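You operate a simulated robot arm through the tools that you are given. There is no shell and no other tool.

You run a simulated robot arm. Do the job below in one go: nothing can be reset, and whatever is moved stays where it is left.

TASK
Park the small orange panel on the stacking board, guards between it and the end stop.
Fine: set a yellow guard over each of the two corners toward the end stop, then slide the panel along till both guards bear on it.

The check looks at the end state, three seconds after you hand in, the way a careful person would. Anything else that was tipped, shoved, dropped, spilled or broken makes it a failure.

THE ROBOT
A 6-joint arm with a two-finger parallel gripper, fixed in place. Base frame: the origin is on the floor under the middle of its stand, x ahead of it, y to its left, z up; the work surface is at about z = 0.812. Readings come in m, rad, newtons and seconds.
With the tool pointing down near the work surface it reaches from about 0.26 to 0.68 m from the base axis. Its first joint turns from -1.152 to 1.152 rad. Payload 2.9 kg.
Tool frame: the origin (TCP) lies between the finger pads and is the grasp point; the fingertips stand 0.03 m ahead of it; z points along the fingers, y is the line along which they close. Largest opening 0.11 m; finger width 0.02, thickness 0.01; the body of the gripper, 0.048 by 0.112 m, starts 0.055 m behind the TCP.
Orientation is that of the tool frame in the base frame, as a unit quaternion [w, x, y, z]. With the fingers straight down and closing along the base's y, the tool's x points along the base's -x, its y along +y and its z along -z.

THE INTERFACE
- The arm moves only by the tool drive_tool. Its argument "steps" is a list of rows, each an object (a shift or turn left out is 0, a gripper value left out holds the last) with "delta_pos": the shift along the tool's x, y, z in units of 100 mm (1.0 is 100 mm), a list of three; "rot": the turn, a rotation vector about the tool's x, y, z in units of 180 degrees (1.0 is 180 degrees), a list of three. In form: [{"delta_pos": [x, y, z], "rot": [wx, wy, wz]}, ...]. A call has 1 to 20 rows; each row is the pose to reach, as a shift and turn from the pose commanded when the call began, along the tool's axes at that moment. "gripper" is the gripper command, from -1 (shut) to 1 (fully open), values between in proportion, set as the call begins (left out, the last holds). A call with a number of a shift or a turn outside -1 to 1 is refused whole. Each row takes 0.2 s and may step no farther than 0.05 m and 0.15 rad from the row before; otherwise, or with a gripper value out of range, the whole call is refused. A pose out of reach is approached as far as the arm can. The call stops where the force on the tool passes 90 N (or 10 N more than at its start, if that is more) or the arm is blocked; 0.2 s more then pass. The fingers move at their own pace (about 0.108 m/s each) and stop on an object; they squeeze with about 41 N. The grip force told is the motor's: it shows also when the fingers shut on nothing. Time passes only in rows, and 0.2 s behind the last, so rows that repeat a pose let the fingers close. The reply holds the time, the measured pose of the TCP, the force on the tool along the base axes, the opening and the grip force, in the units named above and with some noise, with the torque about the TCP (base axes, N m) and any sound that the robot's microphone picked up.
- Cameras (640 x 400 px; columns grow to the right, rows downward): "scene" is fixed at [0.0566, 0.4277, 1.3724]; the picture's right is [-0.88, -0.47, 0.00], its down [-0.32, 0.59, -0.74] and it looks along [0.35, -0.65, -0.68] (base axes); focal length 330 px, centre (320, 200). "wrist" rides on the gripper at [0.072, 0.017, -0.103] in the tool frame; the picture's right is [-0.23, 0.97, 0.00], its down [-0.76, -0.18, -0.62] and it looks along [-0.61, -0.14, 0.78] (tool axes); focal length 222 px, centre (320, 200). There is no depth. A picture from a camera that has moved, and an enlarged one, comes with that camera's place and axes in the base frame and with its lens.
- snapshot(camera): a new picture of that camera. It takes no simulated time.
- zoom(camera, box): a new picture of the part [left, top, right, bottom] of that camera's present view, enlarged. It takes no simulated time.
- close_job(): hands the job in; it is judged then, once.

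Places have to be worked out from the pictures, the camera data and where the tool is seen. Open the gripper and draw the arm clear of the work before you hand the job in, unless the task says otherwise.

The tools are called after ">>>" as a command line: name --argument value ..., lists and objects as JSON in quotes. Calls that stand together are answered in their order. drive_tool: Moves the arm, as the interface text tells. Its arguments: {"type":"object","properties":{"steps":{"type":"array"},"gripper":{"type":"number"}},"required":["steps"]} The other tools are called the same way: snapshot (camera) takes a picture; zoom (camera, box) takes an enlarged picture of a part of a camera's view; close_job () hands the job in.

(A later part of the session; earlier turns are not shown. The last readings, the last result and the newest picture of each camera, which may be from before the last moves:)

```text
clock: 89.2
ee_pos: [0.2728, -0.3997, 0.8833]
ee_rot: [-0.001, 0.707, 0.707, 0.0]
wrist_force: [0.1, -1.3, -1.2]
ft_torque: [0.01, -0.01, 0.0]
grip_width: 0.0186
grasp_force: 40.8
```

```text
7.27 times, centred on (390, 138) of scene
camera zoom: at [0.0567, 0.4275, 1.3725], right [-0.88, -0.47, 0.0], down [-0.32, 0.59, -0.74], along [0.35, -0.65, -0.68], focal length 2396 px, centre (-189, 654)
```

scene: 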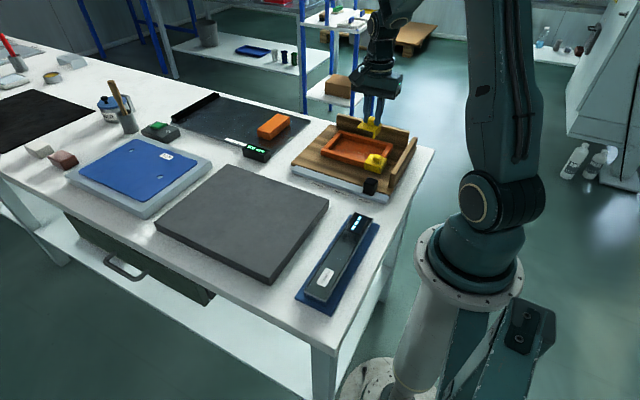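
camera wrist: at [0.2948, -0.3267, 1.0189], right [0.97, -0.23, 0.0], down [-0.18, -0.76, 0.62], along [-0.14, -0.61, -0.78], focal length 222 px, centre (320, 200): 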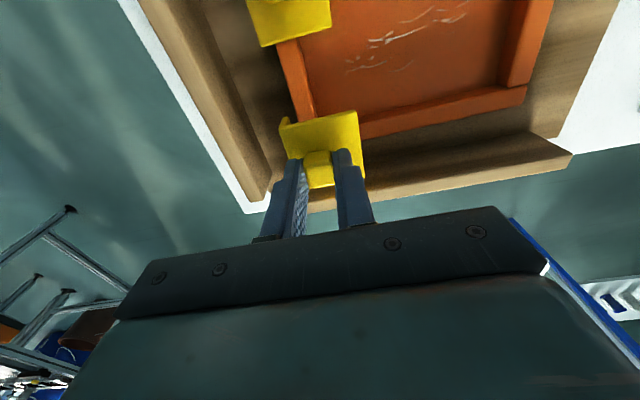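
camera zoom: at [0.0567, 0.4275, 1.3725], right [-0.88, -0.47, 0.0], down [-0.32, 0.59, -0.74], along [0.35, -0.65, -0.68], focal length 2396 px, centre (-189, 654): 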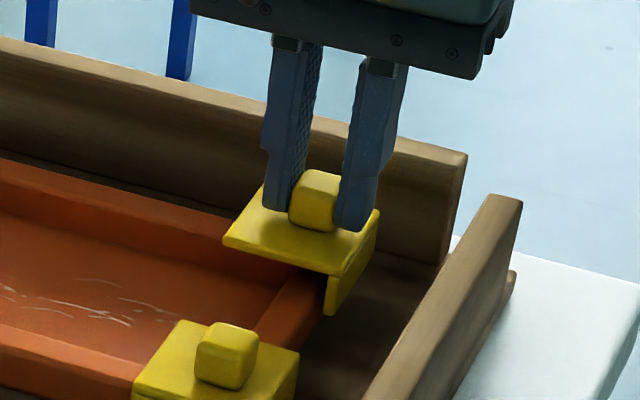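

No contact: lips have passed below the rim top on the outside. Going down 9 mm more in steps, then snugging inward slightly (+y 3 mm, +x 1.5 mm).

>>> drive_tool --steps '[{"delta_pos": [0, 0, 0.03]}, {"delta_pos": [0, 0, 0.03]}]'

>>> drive_tool --steps '[{"delta_pos": [0, 0, 0.03]}, {"delta_pos": [0, 0, 0.03]}]'

>>> drive_tool --steps '[{"delta_pos": [0, 0, 0.02]}, {"delta_pos": [0, 0, 0.02]}]'

>>> drive_tool --steps '[{"delta_pos": [0.015, 0.005, 0]}, {"delta_pos": [0.03, 0.015, 0]}, {"delta_pos": [0.03, 0.015, 0]}]'

>>> zoom --camera "wrist" --box '[220, 40, 420, 200]'

>>> zoom --camera "scene" --box '[360, 110, 420, 165]'

```text
clock: 89.8
ee_pos: [0.2757, -0.3991, 0.8821]
ee_rot: [0.0, 0.707, 0.707, 0.0]
wrist_force: [-0.8, -0.1, -0.6]
ft_torque: [-0.01, 0.01, -0.01]
grip_width: 0.0186
grasp_force: 41.6
```

```text
clock: 90.4
ee_pos: [0.2742, -0.3989, 0.8801]
ee_rot: [0.0, 0.707, 0.707, -0.001]
wrist_force: [0.1, 0.7, 0.3]
ft_torque: [-0.03, -0.02, 0.02]
grip_width: 0.0186
grasp_force: 41.2
```

```text
clock: 91.0
ee_pos: [0.2733, -0.3997, 0.8772]
ee_rot: [0.001, 0.707, 0.707, 0.001]
wrist_force: [0.1, 0.1, -0.2]
ft_torque: [0.0, 0.0, -0.04]
grip_width: 0.0186
grasp_force: 41.0
```

```text
clock: 91.8
ee_pos: [0.2766, -0.397, 0.8763]
ee_rot: [0.0, 0.707, 0.707, 0.001]
wrist_force: [-0.5, -0.9, 0.3]
ft_torque: [-0.05, 0.0, 0.0]
grip_width: 0.0186
grasp_force: 41.3
```

```text
2.50 times, centred on (320, 120) of wrist
camera zoom: at [0.2935, -0.3243, 0.9807], right [0.97, -0.23, 0.0], down [-0.18, -0.76, 0.62], along [-0.14, -0.61, -0.78], focal length 555 px, centre (320, 400)
```

zoom: 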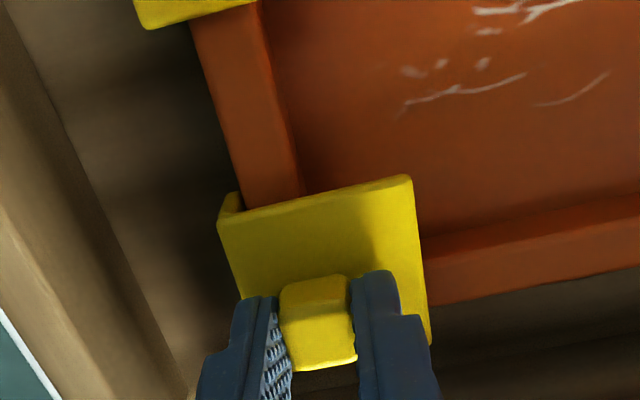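

```text
7.27 times, centred on (390, 138) of scene
camera zoom: at [0.0566, 0.4277, 1.3724], right [-0.88, -0.47, 0.0], down [-0.32, 0.59, -0.74], along [0.35, -0.65, -0.68], focal length 2396 px, centre (-189, 654)
```

zoom: 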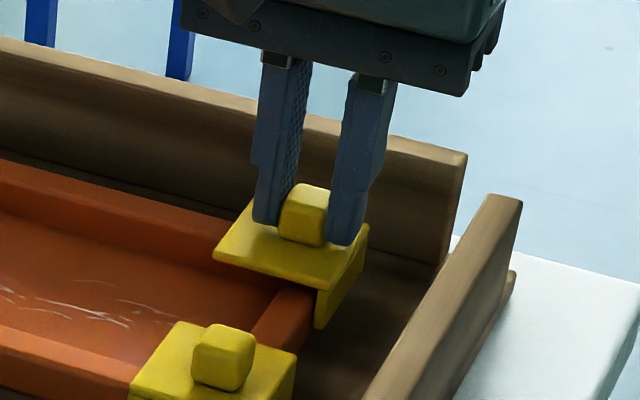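

The −x lip now meets the panel's end face. Lowering the last few mm until the plate rests on the rim.

>>> drive_tool --steps '[{"delta_pos": [0, 0, 0.02]}, {"delta_pos": [0, 0, 0.03]}, {"delta_pos": [0, 0, 0.03]}]'

>>> drive_tool --steps '[{"delta_pos": [0, 0, 0.015]}, {"delta_pos": [0, 0, 0.015]}]'

>>> drive_tool --steps '[{"delta_pos": [0, 0, 0.015]}, {"delta_pos": [0, 0, 0.015]}]'

```text
clock: 92.6
ee_pos: [0.2748, -0.3966, 0.8741]
ee_rot: [0.0, 0.707, 0.708, 0.0]
wrist_force: [-0.1, 0.2, 0.1]
ft_torque: [-0.05, 0.02, -0.01]
grip_width: 0.0187
grasp_force: 40.8
```

```text
clock: 93.2
ee_pos: [0.2745, -0.3971, 0.8702]
ee_rot: [0.001, 0.707, 0.708, -0.001]
wrist_force: [-0.2, 0.2, -0.1]
ft_torque: [-0.02, 0.01, -0.04]
grip_width: 0.0187
grasp_force: 41.8
```

```text
clock: 93.8
ee_pos: [0.2745, -0.3953, 0.8704]
ee_rot: [0.0, 0.707, 0.707, 0.0]
wrist_force: [0.6, -0.7, 0.6]
ft_torque: [-0.06, 0.03, -0.01]
grip_width: 0.0187
grasp_force: 40.9
```

>>> drive_tool --steps '[{"delta_pos": [0, 0, 0.012]}, {"delta_pos": [0, 0, 0.012]}]'

>>> drive_tool --steps '[{"delta_pos": [0, 0, 0.01]}, {"delta_pos": [0, 0, 0.01]}]'

>>> zoom --camera "scene" --box '[360, 110, 420, 165]'

>>> zoom --camera "wrist" --box '[220, 40, 420, 200]'

```text
clock: 94.4
ee_pos: [0.2731, -0.3953, 0.8698]
ee_rot: [0.0, 0.707, 0.708, 0.0]
wrist_force: [0.3, 0.7, -0.3]
ft_torque: [-0.02, -0.02, -0.03]
grip_width: 0.0184
grasp_force: 40.5
```

```text
clock: 95.0
ee_pos: [0.2741, -0.3973, 0.8693]
ee_rot: [0.0, 0.707, 0.707, 0.0]
wrist_force: [-3.1, 3.1, 15.0]
ft_torque: [0.27, 0.12, 0.05]
grip_width: 0.0186
grasp_force: 41.3
```

```text
7.27 times, centred on (390, 138) of scene
camera zoom: at [0.0564, 0.428, 1.3723], right [-0.88, -0.47, 0.0], down [-0.32, 0.59, -0.74], along [0.35, -0.65, -0.67], focal length 2396 px, centre (-189, 654)
```

zoom: 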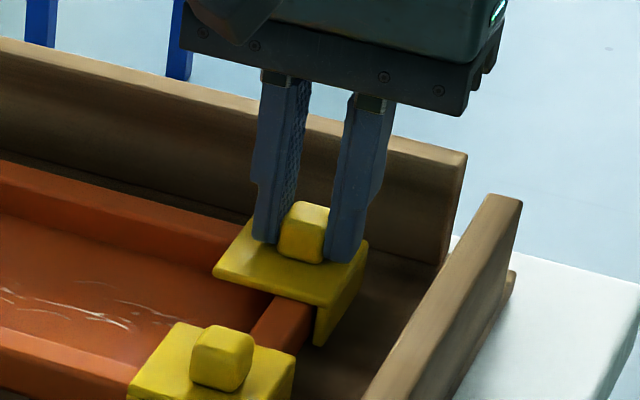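

```text
2.50 times, centred on (320, 120) of wrist
camera zoom: at [0.2923, -0.3235, 0.9731], right [0.97, -0.23, 0.0], down [-0.18, -0.76, 0.62], along [-0.14, -0.61, -0.78], focal length 555 px, centre (320, 400)
```

zoom: 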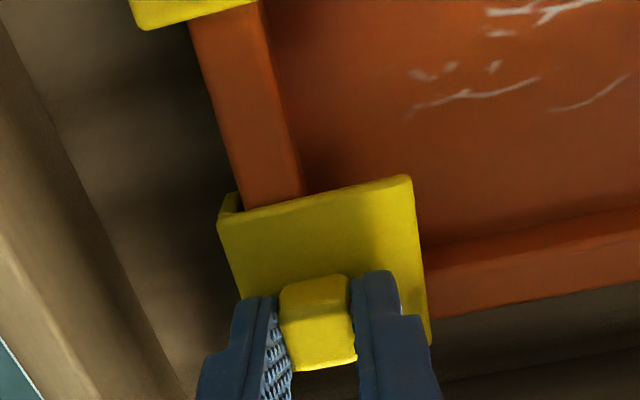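

Contact at the same height as the first guard (0.8693). Relieving the pressure, then releasing and rising.

>>> drive_tool --steps '[{"delta_pos": [0, 0, -0.01]}, {"delta_pos": [0, 0, -0.01]}]'

>>> drive_tool --steps '[{"delta_pos": [0, 0, 0]}, {"delta_pos": [0, 0, 0]}, {"delta_pos": [0, 0, 0]}]' --gripper -0.3

>>> drive_tool --steps '[{"delta_pos": [0, 0, -0.1]}, {"delta_pos": [0, 0, -0.3]}, {"delta_pos": [0, 0, -0.6]}, {"delta_pos": [0, 0, -0.95]}, {"delta_pos": [0, 0, -0.95]}]'

>>> zoom --camera "scene" --box '[340, 120, 420, 180]'

>>> snapshot --camera "wrist"

```text
clock: 95.6
ee_pos: [0.274, -0.3971, 0.8699]
ee_rot: [0.0, 0.707, 0.707, -0.001]
wrist_force: [-0.9, -0.5, 5.8]
ft_torque: [0.06, 0.02, -0.01]
grip_width: 0.0185
grasp_force: 40.7
```

```text
clock: 96.4
ee_pos: [0.2746, -0.3968, 0.8691]
ee_rot: [0.0, 0.707, 0.707, 0.0]
wrist_force: [-0.3, -0.5, 0.5]
ft_torque: [-0.02, 0.02, -0.02]
grip_width: 0.0386
grasp_force: 0.0
```

```text
clock: 97.6
ee_pos: [0.2761, -0.3982, 0.9668]
ee_rot: [0.001, 0.708, 0.707, 0.0]
wrist_force: [0.1, 0.5, 0.0]
ft_torque: [0.0, -0.02, -0.01]
grip_width: 0.0386
grasp_force: 0.1
```

```text
6.67 times, centred on (380, 150) of scene
camera zoom: at [0.0566, 0.4277, 1.3724], right [-0.88, -0.47, 0.0], down [-0.32, 0.59, -0.74], along [0.35, -0.65, -0.68], focal length 2196 px, centre (-80, 533)
```

zoom: 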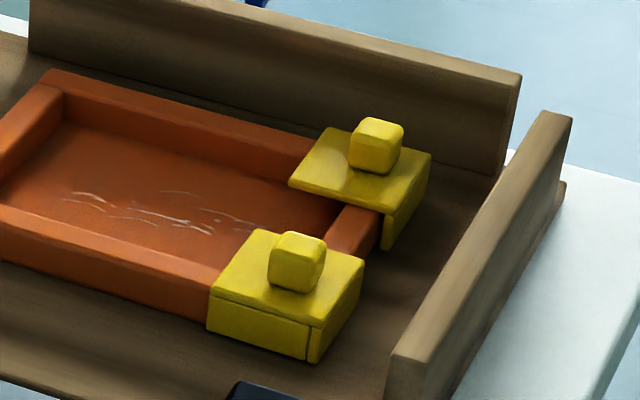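

```text
taken
camera wrist: at [0.2936, -0.3245, 1.0703], right [0.97, -0.23, 0.0], down [-0.18, -0.76, 0.62], along [-0.14, -0.61, -0.78], focal length 222 px, centre (320, 200)
```

wrist: 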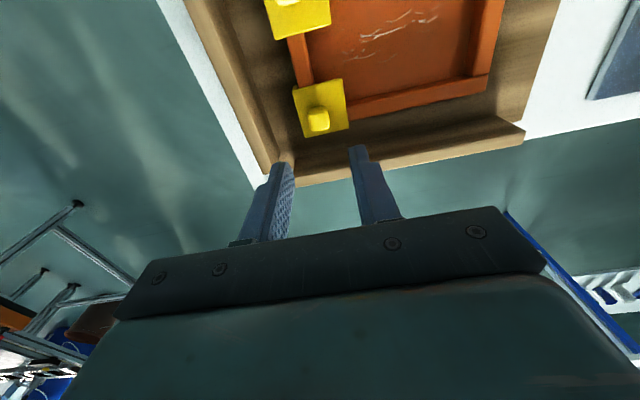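

Both guards are on. I'll inspect how level and well seated they are.

>>> zoom --camera "scene" --box '[370, 130, 410, 165]'

>>> zoom --camera "wrist" --box '[260, 0, 380, 150]'

>>> zoom --camera "wrist" --box '[200, 0, 540, 200]'

```text
11.43 times, centred on (390, 148) of scene
camera zoom: at [0.0566, 0.4277, 1.3724], right [-0.88, -0.47, 0.0], down [-0.32, 0.59, -0.74], along [0.35, -0.65, -0.68], focal length 3765 px, centre (-480, 800)
```

zoom: 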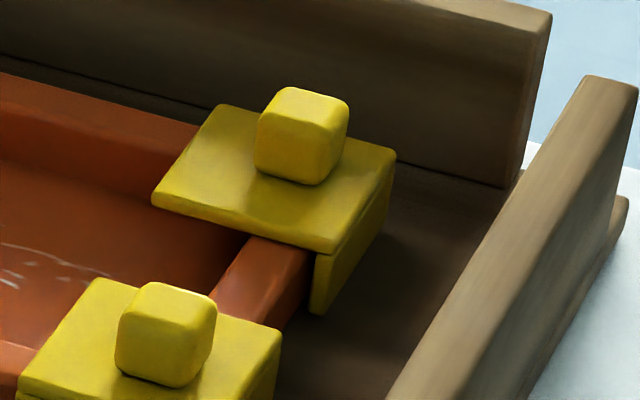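

```text
2.67 times, centred on (320, 75) of wrist
camera zoom: at [0.2936, -0.3245, 1.0703], right [0.97, -0.23, 0.0], down [-0.18, -0.76, 0.62], along [-0.14, -0.61, -0.78], focal length 592 px, centre (320, 533)
```

zoom: 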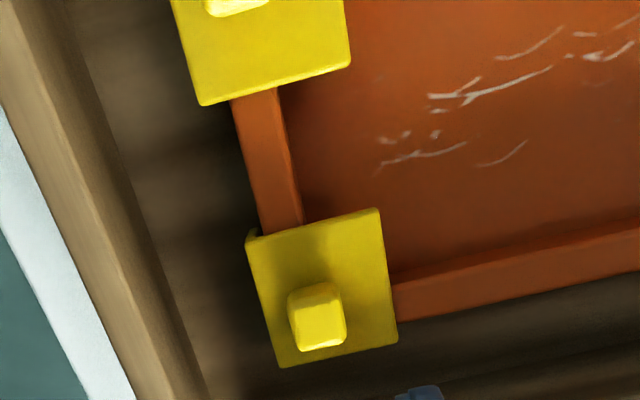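

```text
1.88 times, centred on (370, 100) of wrist
camera zoom: at [0.2936, -0.3245, 1.0703], right [0.97, -0.23, 0.0], down [-0.18, -0.76, 0.62], along [-0.14, -0.61, -0.78], focal length 418 px, centre (226, 388)
```

zoom: 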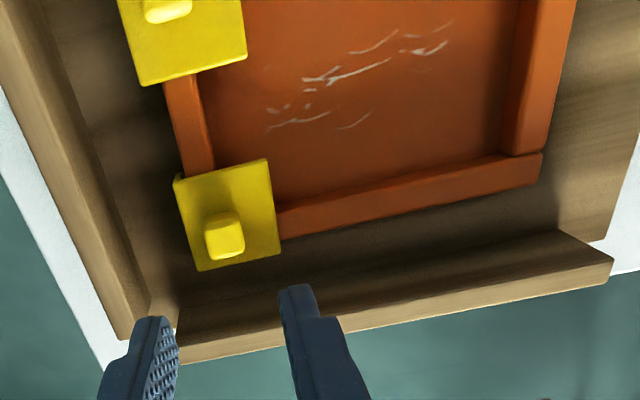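

Both plates sit level over the corners with lips outside. Now I'll go around to the panel's +x end with fingers opened to ≈90 mm (closing along y), so two fingertips can push the panel squarely toward the end stop.

>>> drive_tool --steps '[{"delta_pos": [0.02, 0.08, 0], "rot": [0, 0, -0.0417]}, {"delta_pos": [0.04, 0.16, 0], "rot": [0, 0, -0.0833]}, {"delta_pos": [0.06, 0.24, 0], "rot": [0, 0, -0.125]}, {"delta_pos": [0.08, 0.32, 0], "rot": [0, 0, -0.1667]}, {"delta_pos": [0.1, 0.4, 0], "rot": [0, 0, -0.2083]}, {"delta_pos": [0.12, 0.48, 0], "rot": [0, 0, -0.25]}, {"delta_pos": [0.14, 0.56, 0], "rot": [0, 0, -0.2917]}, {"delta_pos": [0.16, 0.64, 0], "rot": [0, 0, -0.3333]}, {"delta_pos": [0.18, 0.72, 0], "rot": [0, 0, -0.375]}, {"delta_pos": [0.2, 0.8, 0], "rot": [0, 0, -0.4167]}, {"delta_pos": [0.22, 0.88, 0], "rot": [0, 0, -0.4583]}, {"delta_pos": [0.25, 0.97, 0], "rot": [0, 0, -0.5]}]' --gripper 0.636

>>> drive_tool --steps '[{"delta_pos": [-0.35, 0.09, 0]}, {"delta_pos": [-0.7, 0.18, 0]}, {"delta_pos": [-1.0, 0.25, 0]}, {"delta_pos": [-1.0, 0.25, 0]}]'

>>> snapshot --camera "wrist"

>>> zoom --camera "scene" --box '[270, 70, 430, 190]'

```text
clock: 100.2
ee_pos: [0.3722, -0.372, 0.9643]
ee_rot: [0.0, 0.0, 1.0, 0.0]
wrist_force: [0.0, 0.2, -0.1]
ft_torque: [0.01, 0.01, 0.0]
grip_width: 0.09
grasp_force: 0.2
```

```text
clock: 101.2
ee_pos: [0.4777, -0.3475, 0.9639]
ee_rot: [0.0, 0.0, 1.0, 0.0]
wrist_force: [-0.2, -0.2, -0.1]
ft_torque: [0.02, -0.01, 0.03]
grip_width: 0.0901
grasp_force: 0.0
```

```text
taken
camera wrist: at [0.407, -0.3295, 1.0689], right [0.23, 0.97, 0.0], down [0.76, -0.18, 0.62], along [0.61, -0.14, -0.78], focal length 222 px, centre (320, 200)
```

wrist: 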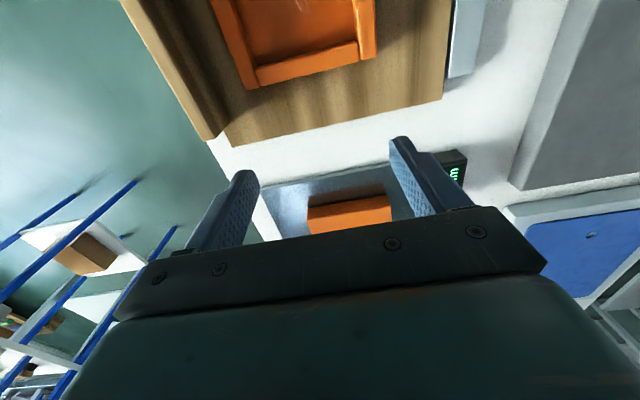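

```text
3.33 times, centred on (350, 130) of scene
camera zoom: at [0.0566, 0.4277, 1.3724], right [-0.88, -0.47, 0.0], down [-0.32, 0.59, -0.74], along [0.35, -0.65, -0.68], focal length 1098 px, centre (220, 433)
```

zoom: 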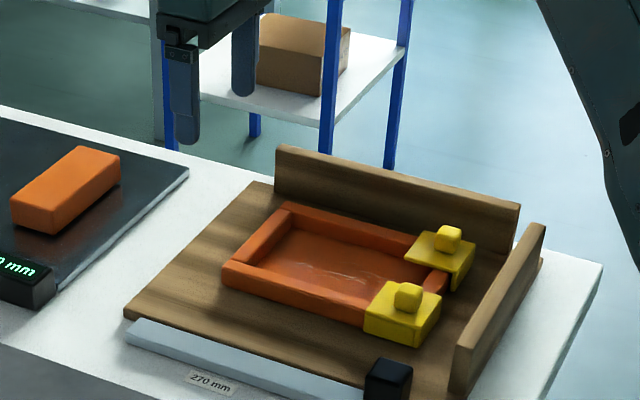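

>>> zoom --camera "wrist" --box '[190, 0, 450, 160]'

```text
2.46 times, centred on (320, 80) of wrist
camera zoom: at [0.407, -0.3295, 1.0689], right [0.23, 0.97, 0.0], down [0.76, -0.18, 0.62], along [0.61, -0.14, -0.78], focal length 547 px, centre (320, 495)
```

zoom: 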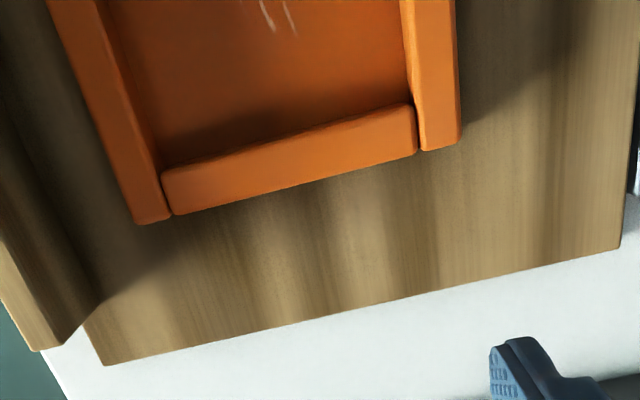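

Panel's +x edge is at x≈0.440, centre y≈−0.350; fingers at x≈0.477 are 25+ mm clear. Lowering so the fingertips are ≈7 mm above the board.

>>> drive_tool --steps '[{"delta_pos": [0, -0.02, 0.25]}, {"delta_pos": [0, -0.02, 0.5]}, {"delta_pos": [0, -0.02, 0.75]}, {"delta_pos": [0, -0.02, 0.95]}, {"delta_pos": [0, -0.02, 0.95]}]'

>>> drive_tool --steps '[{"delta_pos": [0, 0, 0.07]}, {"delta_pos": [0, 0, 0.14]}, {"delta_pos": [0, 0, 0.19]}, {"delta_pos": [0, 0, 0.19]}]'

>>> snapshot --camera "wrist"

>>> zoom --camera "scene" --box '[280, 90, 430, 190]'

```text
clock: 102.4
ee_pos: [0.4734, -0.3502, 0.8689]
ee_rot: [0.001, 0.0, 1.0, -0.001]
wrist_force: [0.6, -0.2, 0.4]
ft_torque: [-0.01, -0.01, -0.01]
grip_width: 0.0901
grasp_force: 0.1
```

```text
clock: 103.4
ee_pos: [0.4719, -0.3476, 0.8515]
ee_rot: [-0.001, 0.0, 1.0, 0.0]
wrist_force: [0.1, -0.5, -0.6]
ft_torque: [0.0, 0.01, 0.0]
grip_width: 0.0901
grasp_force: 0.0
```

```text
taken
camera wrist: at [0.4007, -0.3312, 0.9548], right [0.23, 0.97, 0.0], down [0.76, -0.18, 0.62], along [0.61, -0.14, -0.78], focal length 222 px, centre (320, 200)
```

wrist: 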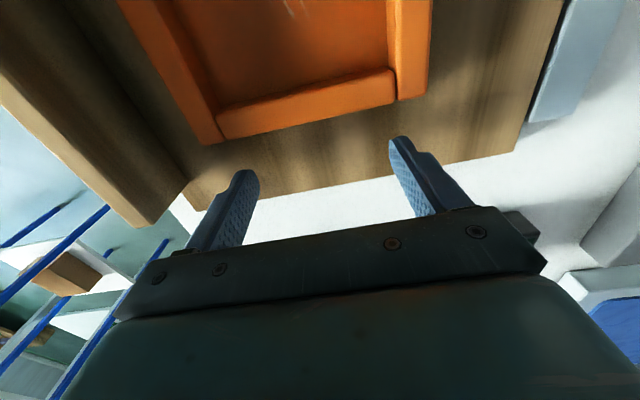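

```text
4.00 times, centred on (355, 140) of scene
camera zoom: at [0.0566, 0.4277, 1.3724], right [-0.88, -0.47, 0.0], down [-0.32, 0.59, -0.74], along [0.35, -0.65, -0.68], focal length 1318 px, centre (180, 440)
```

zoom: 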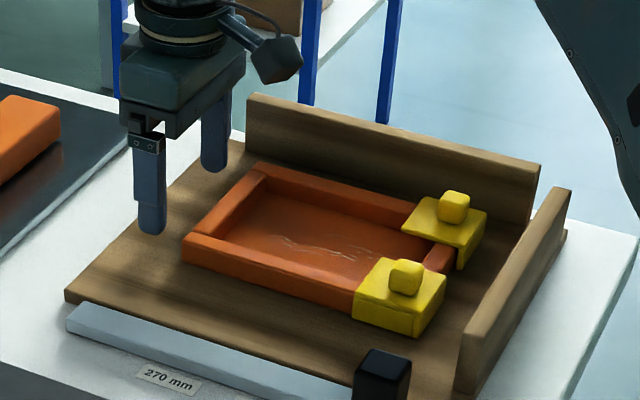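

Lowering 4 mm more, then advancing 18 mm toward the panel's edge.

>>> drive_tool --steps '[{"delta_pos": [0, 0, 0.02]}, {"delta_pos": [0, 0, 0.04]}, {"delta_pos": [0.06, 0, 0.04]}, {"delta_pos": [0.12, 0, 0.04]}, {"delta_pos": [0.18, 0, 0.04]}, {"delta_pos": [0.18, 0, 0.04]}]'

>>> snapshot --camera "wrist"

>>> zoom --camera "scene" --box '[280, 90, 430, 190]'

```text
clock: 104.8
ee_pos: [0.4539, -0.3497, 0.8459]
ee_rot: [0.0, 0.0, 1.0, 0.0]
wrist_force: [-0.3, 0.8, -0.2]
ft_torque: [0.02, -0.01, 0.03]
grip_width: 0.0903
grasp_force: 0.1
```

```text
taken
camera wrist: at [0.3828, -0.3316, 0.9495], right [0.23, 0.97, 0.0], down [0.76, -0.18, 0.62], along [0.61, -0.14, -0.78], focal length 222 px, centre (320, 200)
```

wrist: 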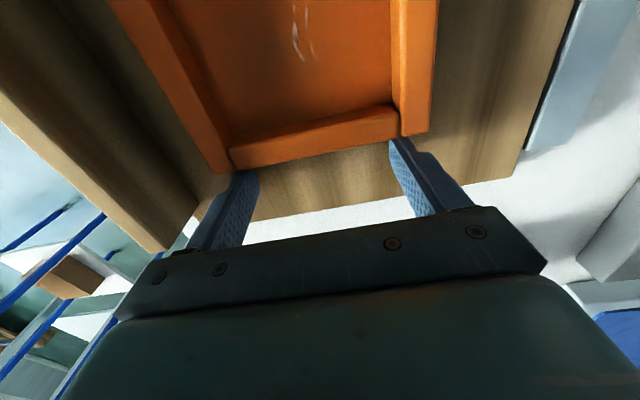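

```text
4.00 times, centred on (355, 140) of scene
camera zoom: at [0.0566, 0.4277, 1.3724], right [-0.88, -0.47, 0.0], down [-0.32, 0.59, -0.74], along [0.35, -0.65, -0.68], focal length 1318 px, centre (180, 440)
```

zoom: 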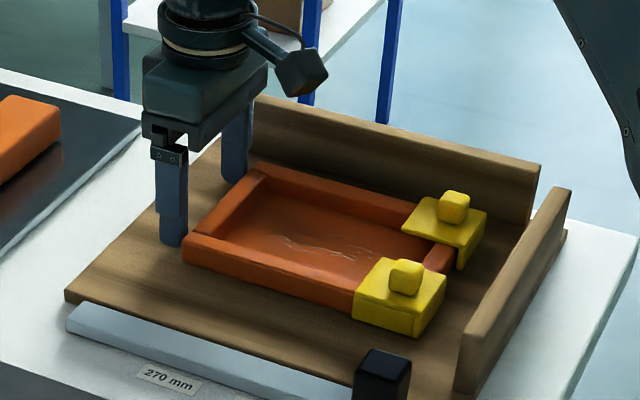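

The two fingertips are at the panel's +x end. Pushing gently toward the end stop, 4 mm per row, then checking.

>>> drive_tool --steps '[{"delta_pos": [0.03, 0, 0]}, {"delta_pos": [0.06, 0, 0]}, {"delta_pos": [0.09, 0, 0]}, {"delta_pos": [0.12, 0, 0]}, {"delta_pos": [0.15, 0, 0]}, {"delta_pos": [0.18, 0, 0]}, {"delta_pos": [0.2, 0, 0]}, {"delta_pos": [0.2, 0, 0]}]'

>>> zoom --camera "scene" --box '[300, 100, 430, 190]'

>>> snapshot --camera "wrist"

```text
clock: 106.6
ee_pos: [0.4343, -0.3476, 0.8461]
ee_rot: [0.0, 0.0, 1.0, 0.0]
wrist_force: [2.1, 0.6, -0.1]
ft_torque: [-0.01, -0.03, 0.02]
grip_width: 0.0901
grasp_force: 0.1
```

```text
4.44 times, centred on (365, 145) of scene
camera zoom: at [0.0566, 0.4277, 1.3724], right [-0.88, -0.47, 0.0], down [-0.32, 0.59, -0.74], along [0.35, -0.65, -0.68], focal length 1464 px, centre (120, 444)
```

zoom: 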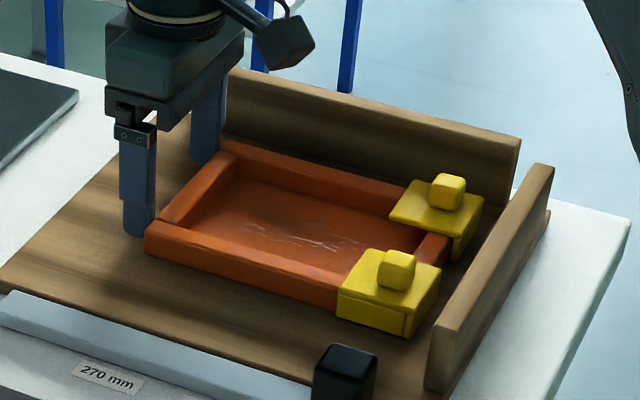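

```text
taken
camera wrist: at [0.3628, -0.3309, 0.9504], right [0.23, 0.97, 0.0], down [0.76, -0.18, 0.62], along [0.61, -0.14, -0.78], focal length 222 px, centre (320, 200)
```

wrist: 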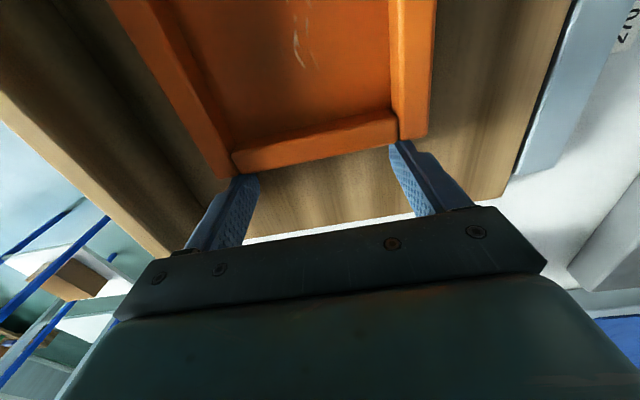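

The panel slides smoothly (≈2 N) and the guards ride along. Continuing 12 mm.

>>> drive_tool --steps '[{"delta_pos": [0.02, 0, 0]}, {"delta_pos": [0.04, 0, 0]}, {"delta_pos": [0.06, 0, 0]}, {"delta_pos": [0.08, 0, 0]}, {"delta_pos": [0.1, 0, 0]}, {"delta_pos": [0.12, 0, 0]}, {"delta_pos": [0.12, 0, 0]}]'

>>> zoom --camera "scene" --box '[330, 115, 430, 185]'

```text
clock: 108.2
ee_pos: [0.4211, -0.3472, 0.8473]
ee_rot: [0.0, 0.001, 1.0, -0.001]
wrist_force: [0.9, -0.6, 0.1]
ft_torque: [0.0, 0.02, 0.02]
grip_width: 0.0897
grasp_force: 0.0
```

```text
5.71 times, centred on (380, 150) of scene
camera zoom: at [0.0566, 0.4277, 1.3724], right [-0.88, -0.47, 0.0], down [-0.32, 0.59, -0.74], along [0.35, -0.65, -0.68], focal length 1883 px, centre (-23, 486)
```

zoom: 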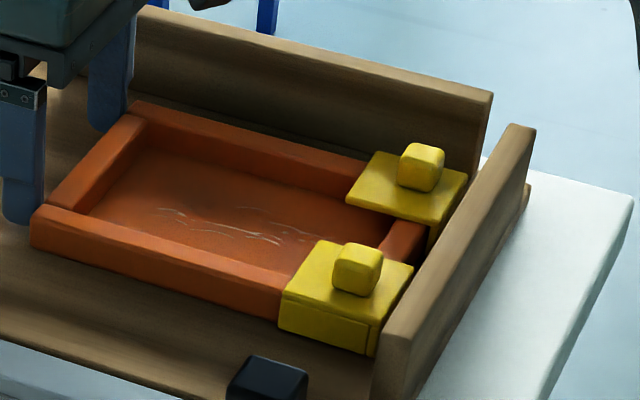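

Close to the end stop now. Continuing with short pushes and watching the force for contact.

>>> drive_tool --steps '[{"delta_pos": [0.015, 0, 0]}, {"delta_pos": [0.03, 0, 0]}, {"delta_pos": [0.045, 0, 0]}, {"delta_pos": [0.06, 0, 0]}, {"delta_pos": [0.06, 0, 0]}]'

>>> zoom --camera "scene" --box '[350, 125, 425, 180]'

```text
clock: 109.4
ee_pos: [0.4162, -0.3488, 0.8477]
ee_rot: [0.0, 0.0, 1.0, 0.0]
wrist_force: [1.3, 0.3, 0.4]
ft_torque: [-0.01, -0.01, 0.07]
grip_width: 0.09
grasp_force: 0.0
```

```text
7.27 times, centred on (388, 152) of scene
camera zoom: at [0.0566, 0.4277, 1.3724], right [-0.88, -0.47, 0.0], down [-0.32, 0.59, -0.74], along [0.35, -0.65, -0.68], focal length 2396 px, centre (-171, 546)
```

zoom: 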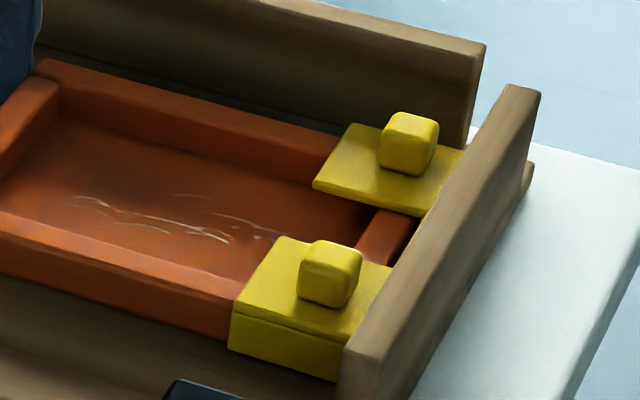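

>>> drive_tool --steps '[{"delta_pos": [0.015, 0, 0]}, {"delta_pos": [0.03, 0, 0]}, {"delta_pos": [0.04, 0, 0]}, {"delta_pos": [0.04, 0, 0]}]'

>>> zoom --camera "scene" --box '[350, 125, 425, 180]'

```text
clock: 110.4
ee_pos: [0.4123, -0.3485, 0.8467]
ee_rot: [-0.001, 0.0, 1.0, 0.0]
wrist_force: [0.6, -0.2, 0.5]
ft_torque: [-0.01, 0.0, 0.03]
grip_width: 0.0899
grasp_force: 0.0
```

```text
7.27 times, centred on (388, 152) of scene
camera zoom: at [0.0566, 0.4277, 1.3724], right [-0.88, -0.47, 0.0], down [-0.32, 0.59, -0.74], along [0.35, -0.65, -0.68], focal length 2396 px, centre (-171, 546)
```

zoom: 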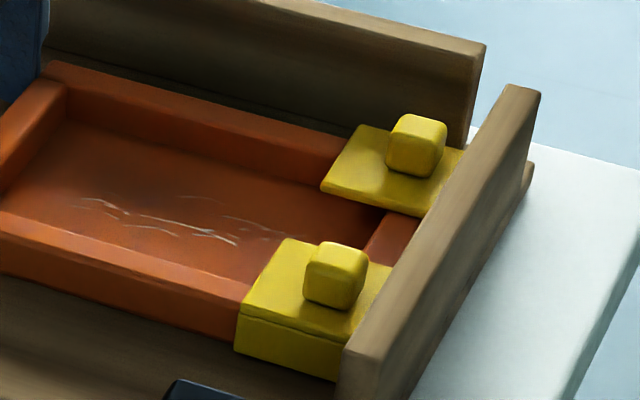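

Guard 2 seems to have reached the stop; guard 1 still moves. Continuing in small pushes.

>>> drive_tool --steps '[{"delta_pos": [0.01, 0, 0]}, {"delta_pos": [0.02, 0, 0]}, {"delta_pos": [0.03, 0, 0]}, {"delta_pos": [0.03, 0, 0]}]'

>>> zoom --camera "scene" --box '[350, 125, 425, 180]'

>>> drive_tool --steps '[{"delta_pos": [0.01, 0, 0]}, {"delta_pos": [0.02, 0, 0]}, {"delta_pos": [0.02, 0, 0]}]'

>>> zoom --camera "scene" --box '[350, 125, 425, 180]'

```text
clock: 111.4
ee_pos: [0.4089, -0.3483, 0.8456]
ee_rot: [0.001, -0.001, 1.0, 0.0]
wrist_force: [7.2, 0.3, -1.9]
ft_torque: [-0.08, -0.16, -0.25]
grip_width: 0.0901
grasp_force: 0.1
```

```text
7.27 times, centred on (388, 152) of scene
camera zoom: at [0.0567, 0.4277, 1.3724], right [-0.88, -0.47, 0.0], down [-0.32, 0.59, -0.74], along [0.35, -0.65, -0.68], focal length 2396 px, centre (-171, 546)
```

zoom: 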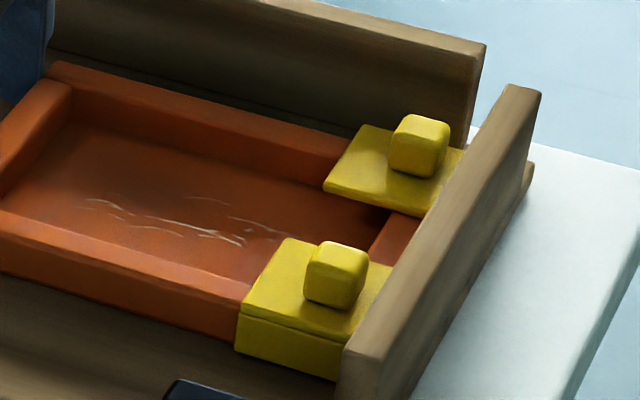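

```text
clock: 112.2
ee_pos: [0.4103, -0.3488, 0.8477]
ee_rot: [0.002, -0.001, 1.0, -0.001]
wrist_force: [25.6, 3.3, -2.8]
ft_torque: [0.16, -0.64, -0.96]
grip_width: 0.0907
grasp_force: 1.4
```

```text
7.27 times, centred on (388, 152) of scene
camera zoom: at [0.0572, 0.4278, 1.3723], right [-0.88, -0.47, 0.0], down [-0.32, 0.59, -0.74], along [0.35, -0.65, -0.68], focal length 2396 px, centre (-171, 546)
```

zoom: 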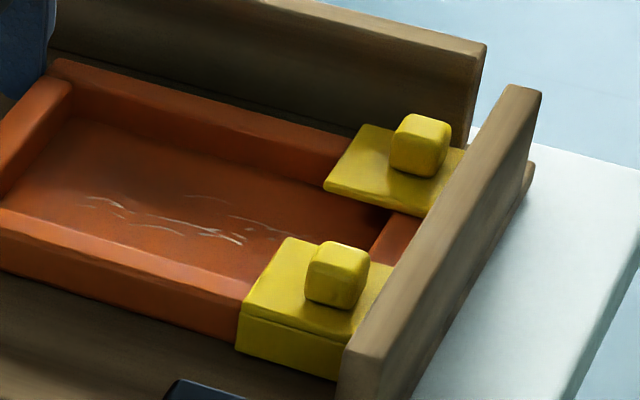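

Firm contact now: 25.6 N, but the torque shows most of it on the +y side, so guard 1's side may still have a small gap. I'll back off, rise, and look down at both guards and the end stop.

>>> drive_tool --steps '[{"delta_pos": [-0.05, 0, 0]}, {"delta_pos": [-0.15, 0, 0]}, {"delta_pos": [-0.25, 0, 0]}, {"delta_pos": [-0.25, 0, -0.25]}, {"delta_pos": [-0.25, 0, -0.6]}, {"delta_pos": [-0.25, 0, -0.95]}, {"delta_pos": [-0.25, 0, -0.95]}]'

>>> drive_tool --steps '[{"delta_pos": [0.33, 0, -0.15]}, {"delta_pos": [0.66, 0, -0.3]}, {"delta_pos": [1.0, 0, -0.4]}]'

>>> drive_tool --steps '[{"delta_pos": [0.2, 0, 0]}, {"delta_pos": [0.4, 0, 0]}, {"delta_pos": [0.4, 0, 0]}]'

>>> snapshot --camera "wrist"

>>> zoom --camera "scene" --box '[350, 125, 425, 180]'

```text
clock: 113.8
ee_pos: [0.4305, -0.3483, 0.9405]
ee_rot: [0.0, 0.0, 1.0, 0.0]
wrist_force: [0.6, -0.6, -0.3]
ft_torque: [0.02, -0.02, 0.03]
grip_width: 0.09
grasp_force: 0.1
```

```text
clock: 114.6
ee_pos: [0.3285, -0.3493, 0.9824]
ee_rot: [0.0, 0.0, 1.0, 0.0]
wrist_force: [-0.3, -0.3, 0.0]
ft_torque: [0.02, -0.03, -0.01]
grip_width: 0.0899
grasp_force: 0.0
```

```text
clock: 115.4
ee_pos: [0.2885, -0.3479, 0.9826]
ee_rot: [0.001, -0.001, 1.0, 0.001]
wrist_force: [0.2, -0.7, 0.3]
ft_torque: [-0.05, 0.0, 0.01]
grip_width: 0.0905
grasp_force: 0.0
```

```text
taken
camera wrist: at [0.2184, -0.3298, 1.0871], right [0.23, 0.97, 0.0], down [0.76, -0.18, 0.62], along [0.61, -0.14, -0.78], focal length 222 px, centre (320, 200)
```

wrist: 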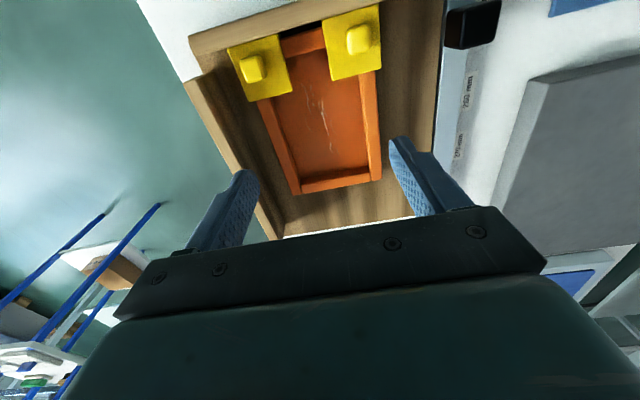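

```text
7.27 times, centred on (388, 152) of scene
camera zoom: at [0.0566, 0.4277, 1.3724], right [-0.88, -0.47, 0.0], down [-0.32, 0.59, -0.74], along [0.35, -0.65, -0.68], focal length 2396 px, centre (-171, 546)
```

zoom: 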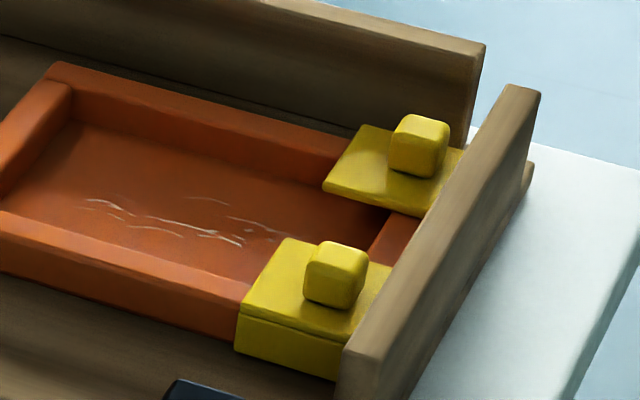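

>>> zoom --camera "wrist" --box '[180, 0, 400, 120]'

>>> zoom --camera "wrist" --box '[215, 20, 315, 110]'

>>> zoom --camera "wrist" --box '[300, 0, 400, 90]'

```text
2.91 times, centred on (290, 60) of wrist
camera zoom: at [0.2184, -0.3298, 1.0871], right [0.23, 0.97, 0.0], down [0.76, -0.18, 0.62], along [0.61, -0.14, -0.78], focal length 646 px, centre (407, 607)
```

zoom: 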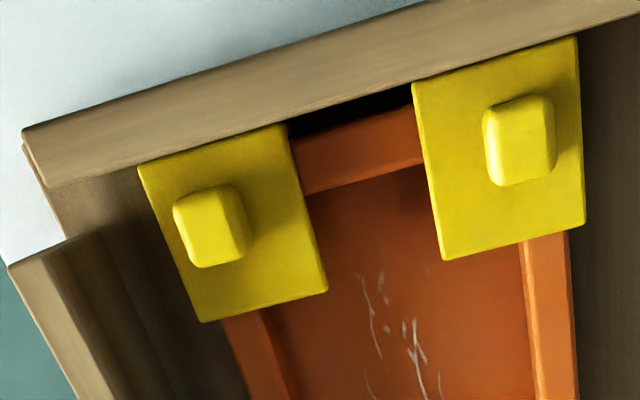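

```text
4.44 times, centred on (265, 65) of wrist
camera zoom: at [0.2184, -0.3298, 1.0871], right [0.23, 0.97, 0.0], down [0.76, -0.18, 0.62], along [0.61, -0.14, -0.78], focal length 987 px, centre (564, 800)
```

zoom: 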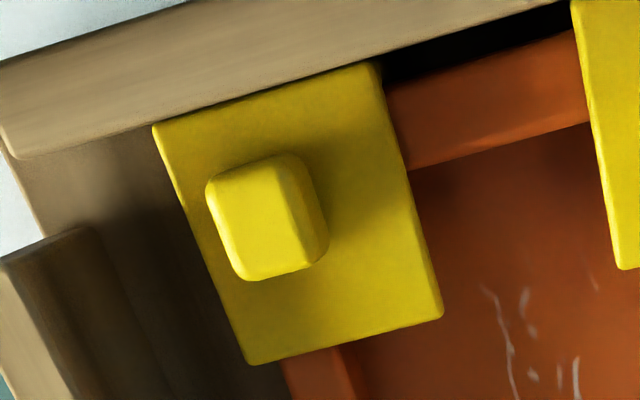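

```text
4.44 times, centred on (350, 45) of wrist
camera zoom: at [0.2184, -0.3298, 1.0871], right [0.23, 0.97, 0.0], down [0.76, -0.18, 0.62], along [0.61, -0.14, -0.78], focal length 987 px, centre (187, 889)
```

zoom: 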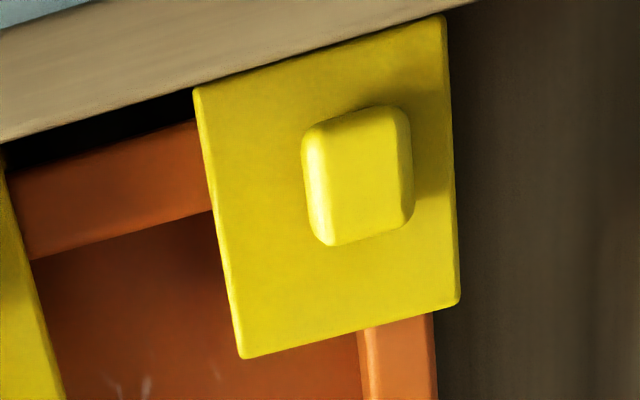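

From above both guard plates line up with the end stop to within ≈0.6 mm, guard 1 possibly a hair back. I'll do a final centred push with closed fingers at y≈−0.35 so the load shares between both guards and seats them.

>>> drive_tool --steps '[{"delta_pos": [-0.35, 0, 0]}, {"delta_pos": [-0.7, 0, 0]}, {"delta_pos": [-1.0, 0, 0]}]' --gripper -1

>>> drive_tool --steps '[{"delta_pos": [-0.2, -0.02, 0]}, {"delta_pos": [-0.43, -0.02, 0]}, {"delta_pos": [-0.43, -0.02, 0.3]}, {"delta_pos": [-0.43, -0.02, 0.6]}, {"delta_pos": [-0.43, -0.02, 0.95]}, {"delta_pos": [-0.43, -0.02, 0.95]}]'

>>> drive_tool --steps '[{"delta_pos": [0, 0, 0.15]}, {"delta_pos": [0, 0, 0.3]}, {"delta_pos": [0, 0, 0.39]}, {"delta_pos": [0, 0, 0.39]}]'

>>> zoom --camera "scene" --box '[300, 100, 430, 190]'

>>> snapshot --camera "wrist"

```text
clock: 116.2
ee_pos: [0.392, -0.3501, 0.9796]
ee_rot: [-0.001, 0.001, 1.0, 0.0]
wrist_force: [0.7, -0.3, -0.2]
ft_torque: [0.04, 0.03, -0.04]
grip_width: 0.0001
grasp_force: 38.3
```

```text
clock: 117.6
ee_pos: [0.4371, -0.3499, 0.8869]
ee_rot: [0.0, 0.0, 1.0, 0.0]
wrist_force: [-0.8, -0.2, -0.4]
ft_torque: [-0.01, -0.01, -0.01]
grip_width: 0.0
grasp_force: 37.9
```

```text
clock: 118.6
ee_pos: [0.4364, -0.3517, 0.8456]
ee_rot: [0.0, 0.0, 1.0, 0.0]
wrist_force: [-0.4, -0.1, 0.3]
ft_torque: [0.0, -0.02, -0.02]
grip_width: 0.0001
grasp_force: 37.8
```

```text
4.44 times, centred on (365, 145) of scene
camera zoom: at [0.0566, 0.4277, 1.3724], right [-0.88, -0.47, 0.0], down [-0.32, 0.59, -0.74], along [0.35, -0.65, -0.68], focal length 1464 px, centre (120, 444)
```

zoom: 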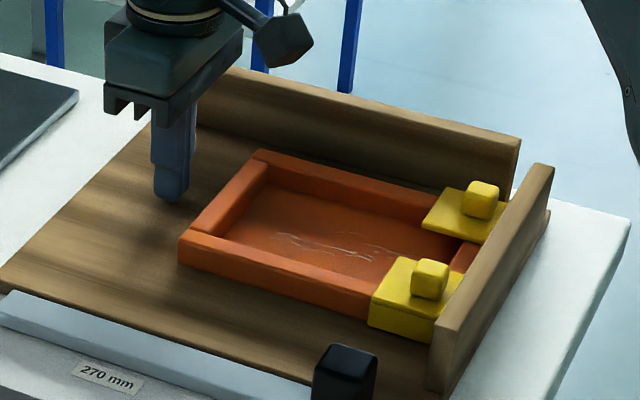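

```text
taken
camera wrist: at [0.3651, -0.3338, 0.9503], right [0.23, 0.97, 0.0], down [0.76, -0.18, 0.62], along [0.61, -0.14, -0.78], focal length 222 px, centre (320, 200)
```

wrist: 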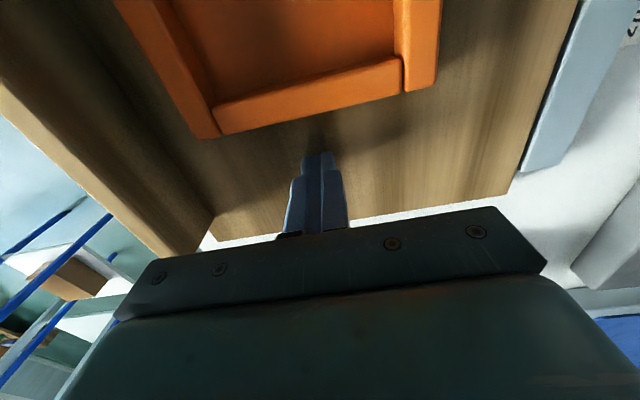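

Closed fingers are centred behind the panel. Advancing 24 mm then in 1.5 mm increments until the force builds.

>>> drive_tool --steps '[{"delta_pos": [0.06, 0, 0]}, {"delta_pos": [0.12, 0, 0]}, {"delta_pos": [0.18, 0, 0]}, {"delta_pos": [0.24, 0, 0]}, {"delta_pos": [0.24, 0, 0]}]'

>>> drive_tool --steps '[{"delta_pos": [0.015, 0, 0]}, {"delta_pos": [0.015, 0, 0]}]'

>>> drive_tool --steps '[{"delta_pos": [0.01, 0, 0]}, {"delta_pos": [0.01, 0, 0]}]'

```text
clock: 119.8
ee_pos: [0.4117, -0.3498, 0.8459]
ee_rot: [0.001, 0.0, 1.0, 0.0]
wrist_force: [-0.2, 0.3, 0.4]
ft_torque: [0.01, 0.02, 0.0]
grip_width: 0.0
grasp_force: 37.8
```

```text
clock: 120.4
ee_pos: [0.4115, -0.3508, 0.8469]
ee_rot: [0.0, 0.0, 1.0, 0.001]
wrist_force: [0.3, -0.3, 0.1]
ft_torque: [0.0, 0.05, 0.0]
grip_width: 0.0001
grasp_force: 37.5
```

```text
clock: 121.0
ee_pos: [0.4099, -0.3511, 0.8468]
ee_rot: [0.001, -0.002, 1.0, 0.0]
wrist_force: [5.5, -0.3, -1.3]
ft_torque: [0.01, -0.06, 0.01]
grip_width: 0.0
grasp_force: 37.6
```

>>> drive_tool --steps '[{"delta_pos": [0.01, 0, 0]}, {"delta_pos": [0.01, 0, 0]}]'

>>> zoom --camera "scene" --box '[350, 125, 425, 180]'

```text
clock: 121.6
ee_pos: [0.4097, -0.3513, 0.8482]
ee_rot: [0.002, -0.002, 1.0, 0.0]
wrist_force: [16.3, 0.6, -2.2]
ft_torque: [0.11, -0.41, -0.04]
grip_width: 0.0001
grasp_force: 38.1
```

```text
7.27 times, centred on (388, 152) of scene
camera zoom: at [0.0569, 0.4277, 1.3724], right [-0.88, -0.47, 0.0], down [-0.32, 0.59, -0.74], along [0.35, -0.65, -0.68], focal length 2396 px, centre (-171, 546)
```

zoom: 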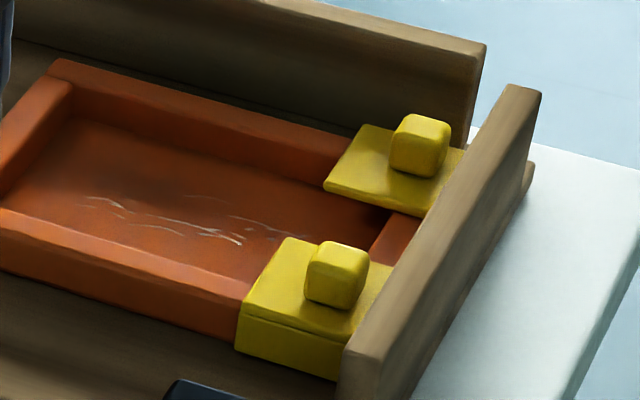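

16 N with the load centred (no yaw torque) and no further travel: both guards are bearing. Backing off straight along +x, then rising and inspecting from the +x side.

>>> drive_tool --steps '[{"delta_pos": [-0.02, 0, 0]}, {"delta_pos": [-0.08, 0, 0]}, {"delta_pos": [-0.2, 0, 0]}, {"delta_pos": [-0.3, 0, -0.1]}, {"delta_pos": [-0.3, 0, -0.4]}, {"delta_pos": [-0.3, 0, -0.7]}, {"delta_pos": [-0.3, 0, -1.0]}, {"delta_pos": [-0.3, 0, -1.0]}]'

>>> drive_tool --steps '[{"delta_pos": [0.08, 0.02, -0.05], "rot": [0, 0, 0.0417]}, {"delta_pos": [0.16, 0.04, -0.1], "rot": [0, 0, 0.0833]}, {"delta_pos": [0.24, 0.06, -0.15], "rot": [0, 0, 0.125]}, {"delta_pos": [0.32, 0.08, -0.2], "rot": [0, 0, 0.1667]}, {"delta_pos": [0.4, 0.1, -0.2], "rot": [0, 0, 0.2083]}, {"delta_pos": [0.48, 0.12, -0.2], "rot": [0, 0, 0.25]}, {"delta_pos": [0.56, 0.14, -0.2], "rot": [0, 0, 0.2917]}, {"delta_pos": [0.64, 0.16, -0.2], "rot": [0, 0, 0.3333]}, {"delta_pos": [0.72, 0.18, -0.2], "rot": [0, 0, 0.375]}, {"delta_pos": [0.8, 0.2, -0.2], "rot": [0, 0, 0.4167]}, {"delta_pos": [0.88, 0.2, -0.2], "rot": [0, 0, 0.4583]}, {"delta_pos": [0.96, 0.2, -0.2], "rot": [0, 0, 0.5]}]'

>>> snapshot --camera "wrist"

>>> zoom --camera "wrist" --box '[180, 0, 420, 180]'

```text
clock: 123.4
ee_pos: [0.4371, -0.3522, 0.9461]
ee_rot: [0.0, 0.0, 1.0, -0.001]
wrist_force: [-0.3, 0.2, 0.7]
ft_torque: [-0.02, -0.02, 0.0]
grip_width: 0.0002
grasp_force: 37.8
```

```text
clock: 126.0
ee_pos: [0.3425, -0.3295, 0.9689]
ee_rot: [-0.001, 0.708, 0.706, 0.0]
wrist_force: [0.1, -0.7, 0.1]
ft_torque: [-0.04, 0.02, 0.03]
grip_width: 0.0
grasp_force: 37.9
```

```text
taken
camera wrist: at [0.3611, -0.2565, 1.0728], right [0.97, -0.23, 0.0], down [-0.18, -0.76, 0.62], along [-0.14, -0.61, -0.78], focal length 222 px, centre (320, 200)
```

wrist: 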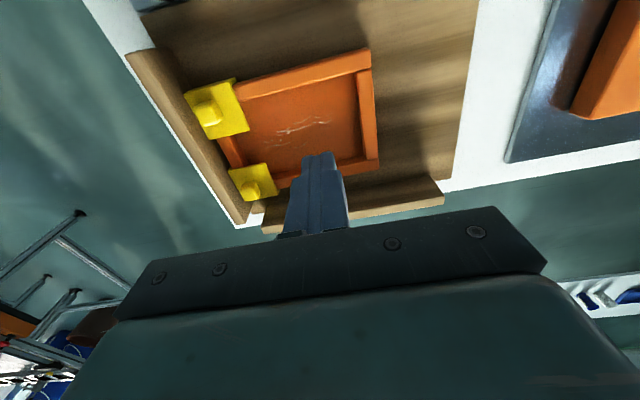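

```text
2.22 times, centred on (300, 90) of wrist
camera zoom: at [0.3611, -0.2565, 1.0728], right [0.97, -0.23, 0.0], down [-0.18, -0.76, 0.62], along [-0.14, -0.61, -0.78], focal length 494 px, centre (364, 444)
```

zoom: 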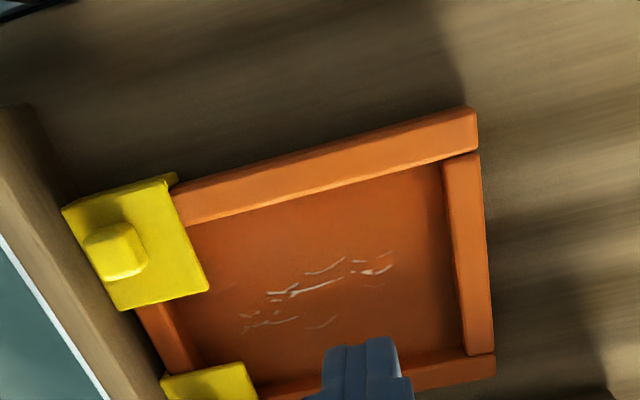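

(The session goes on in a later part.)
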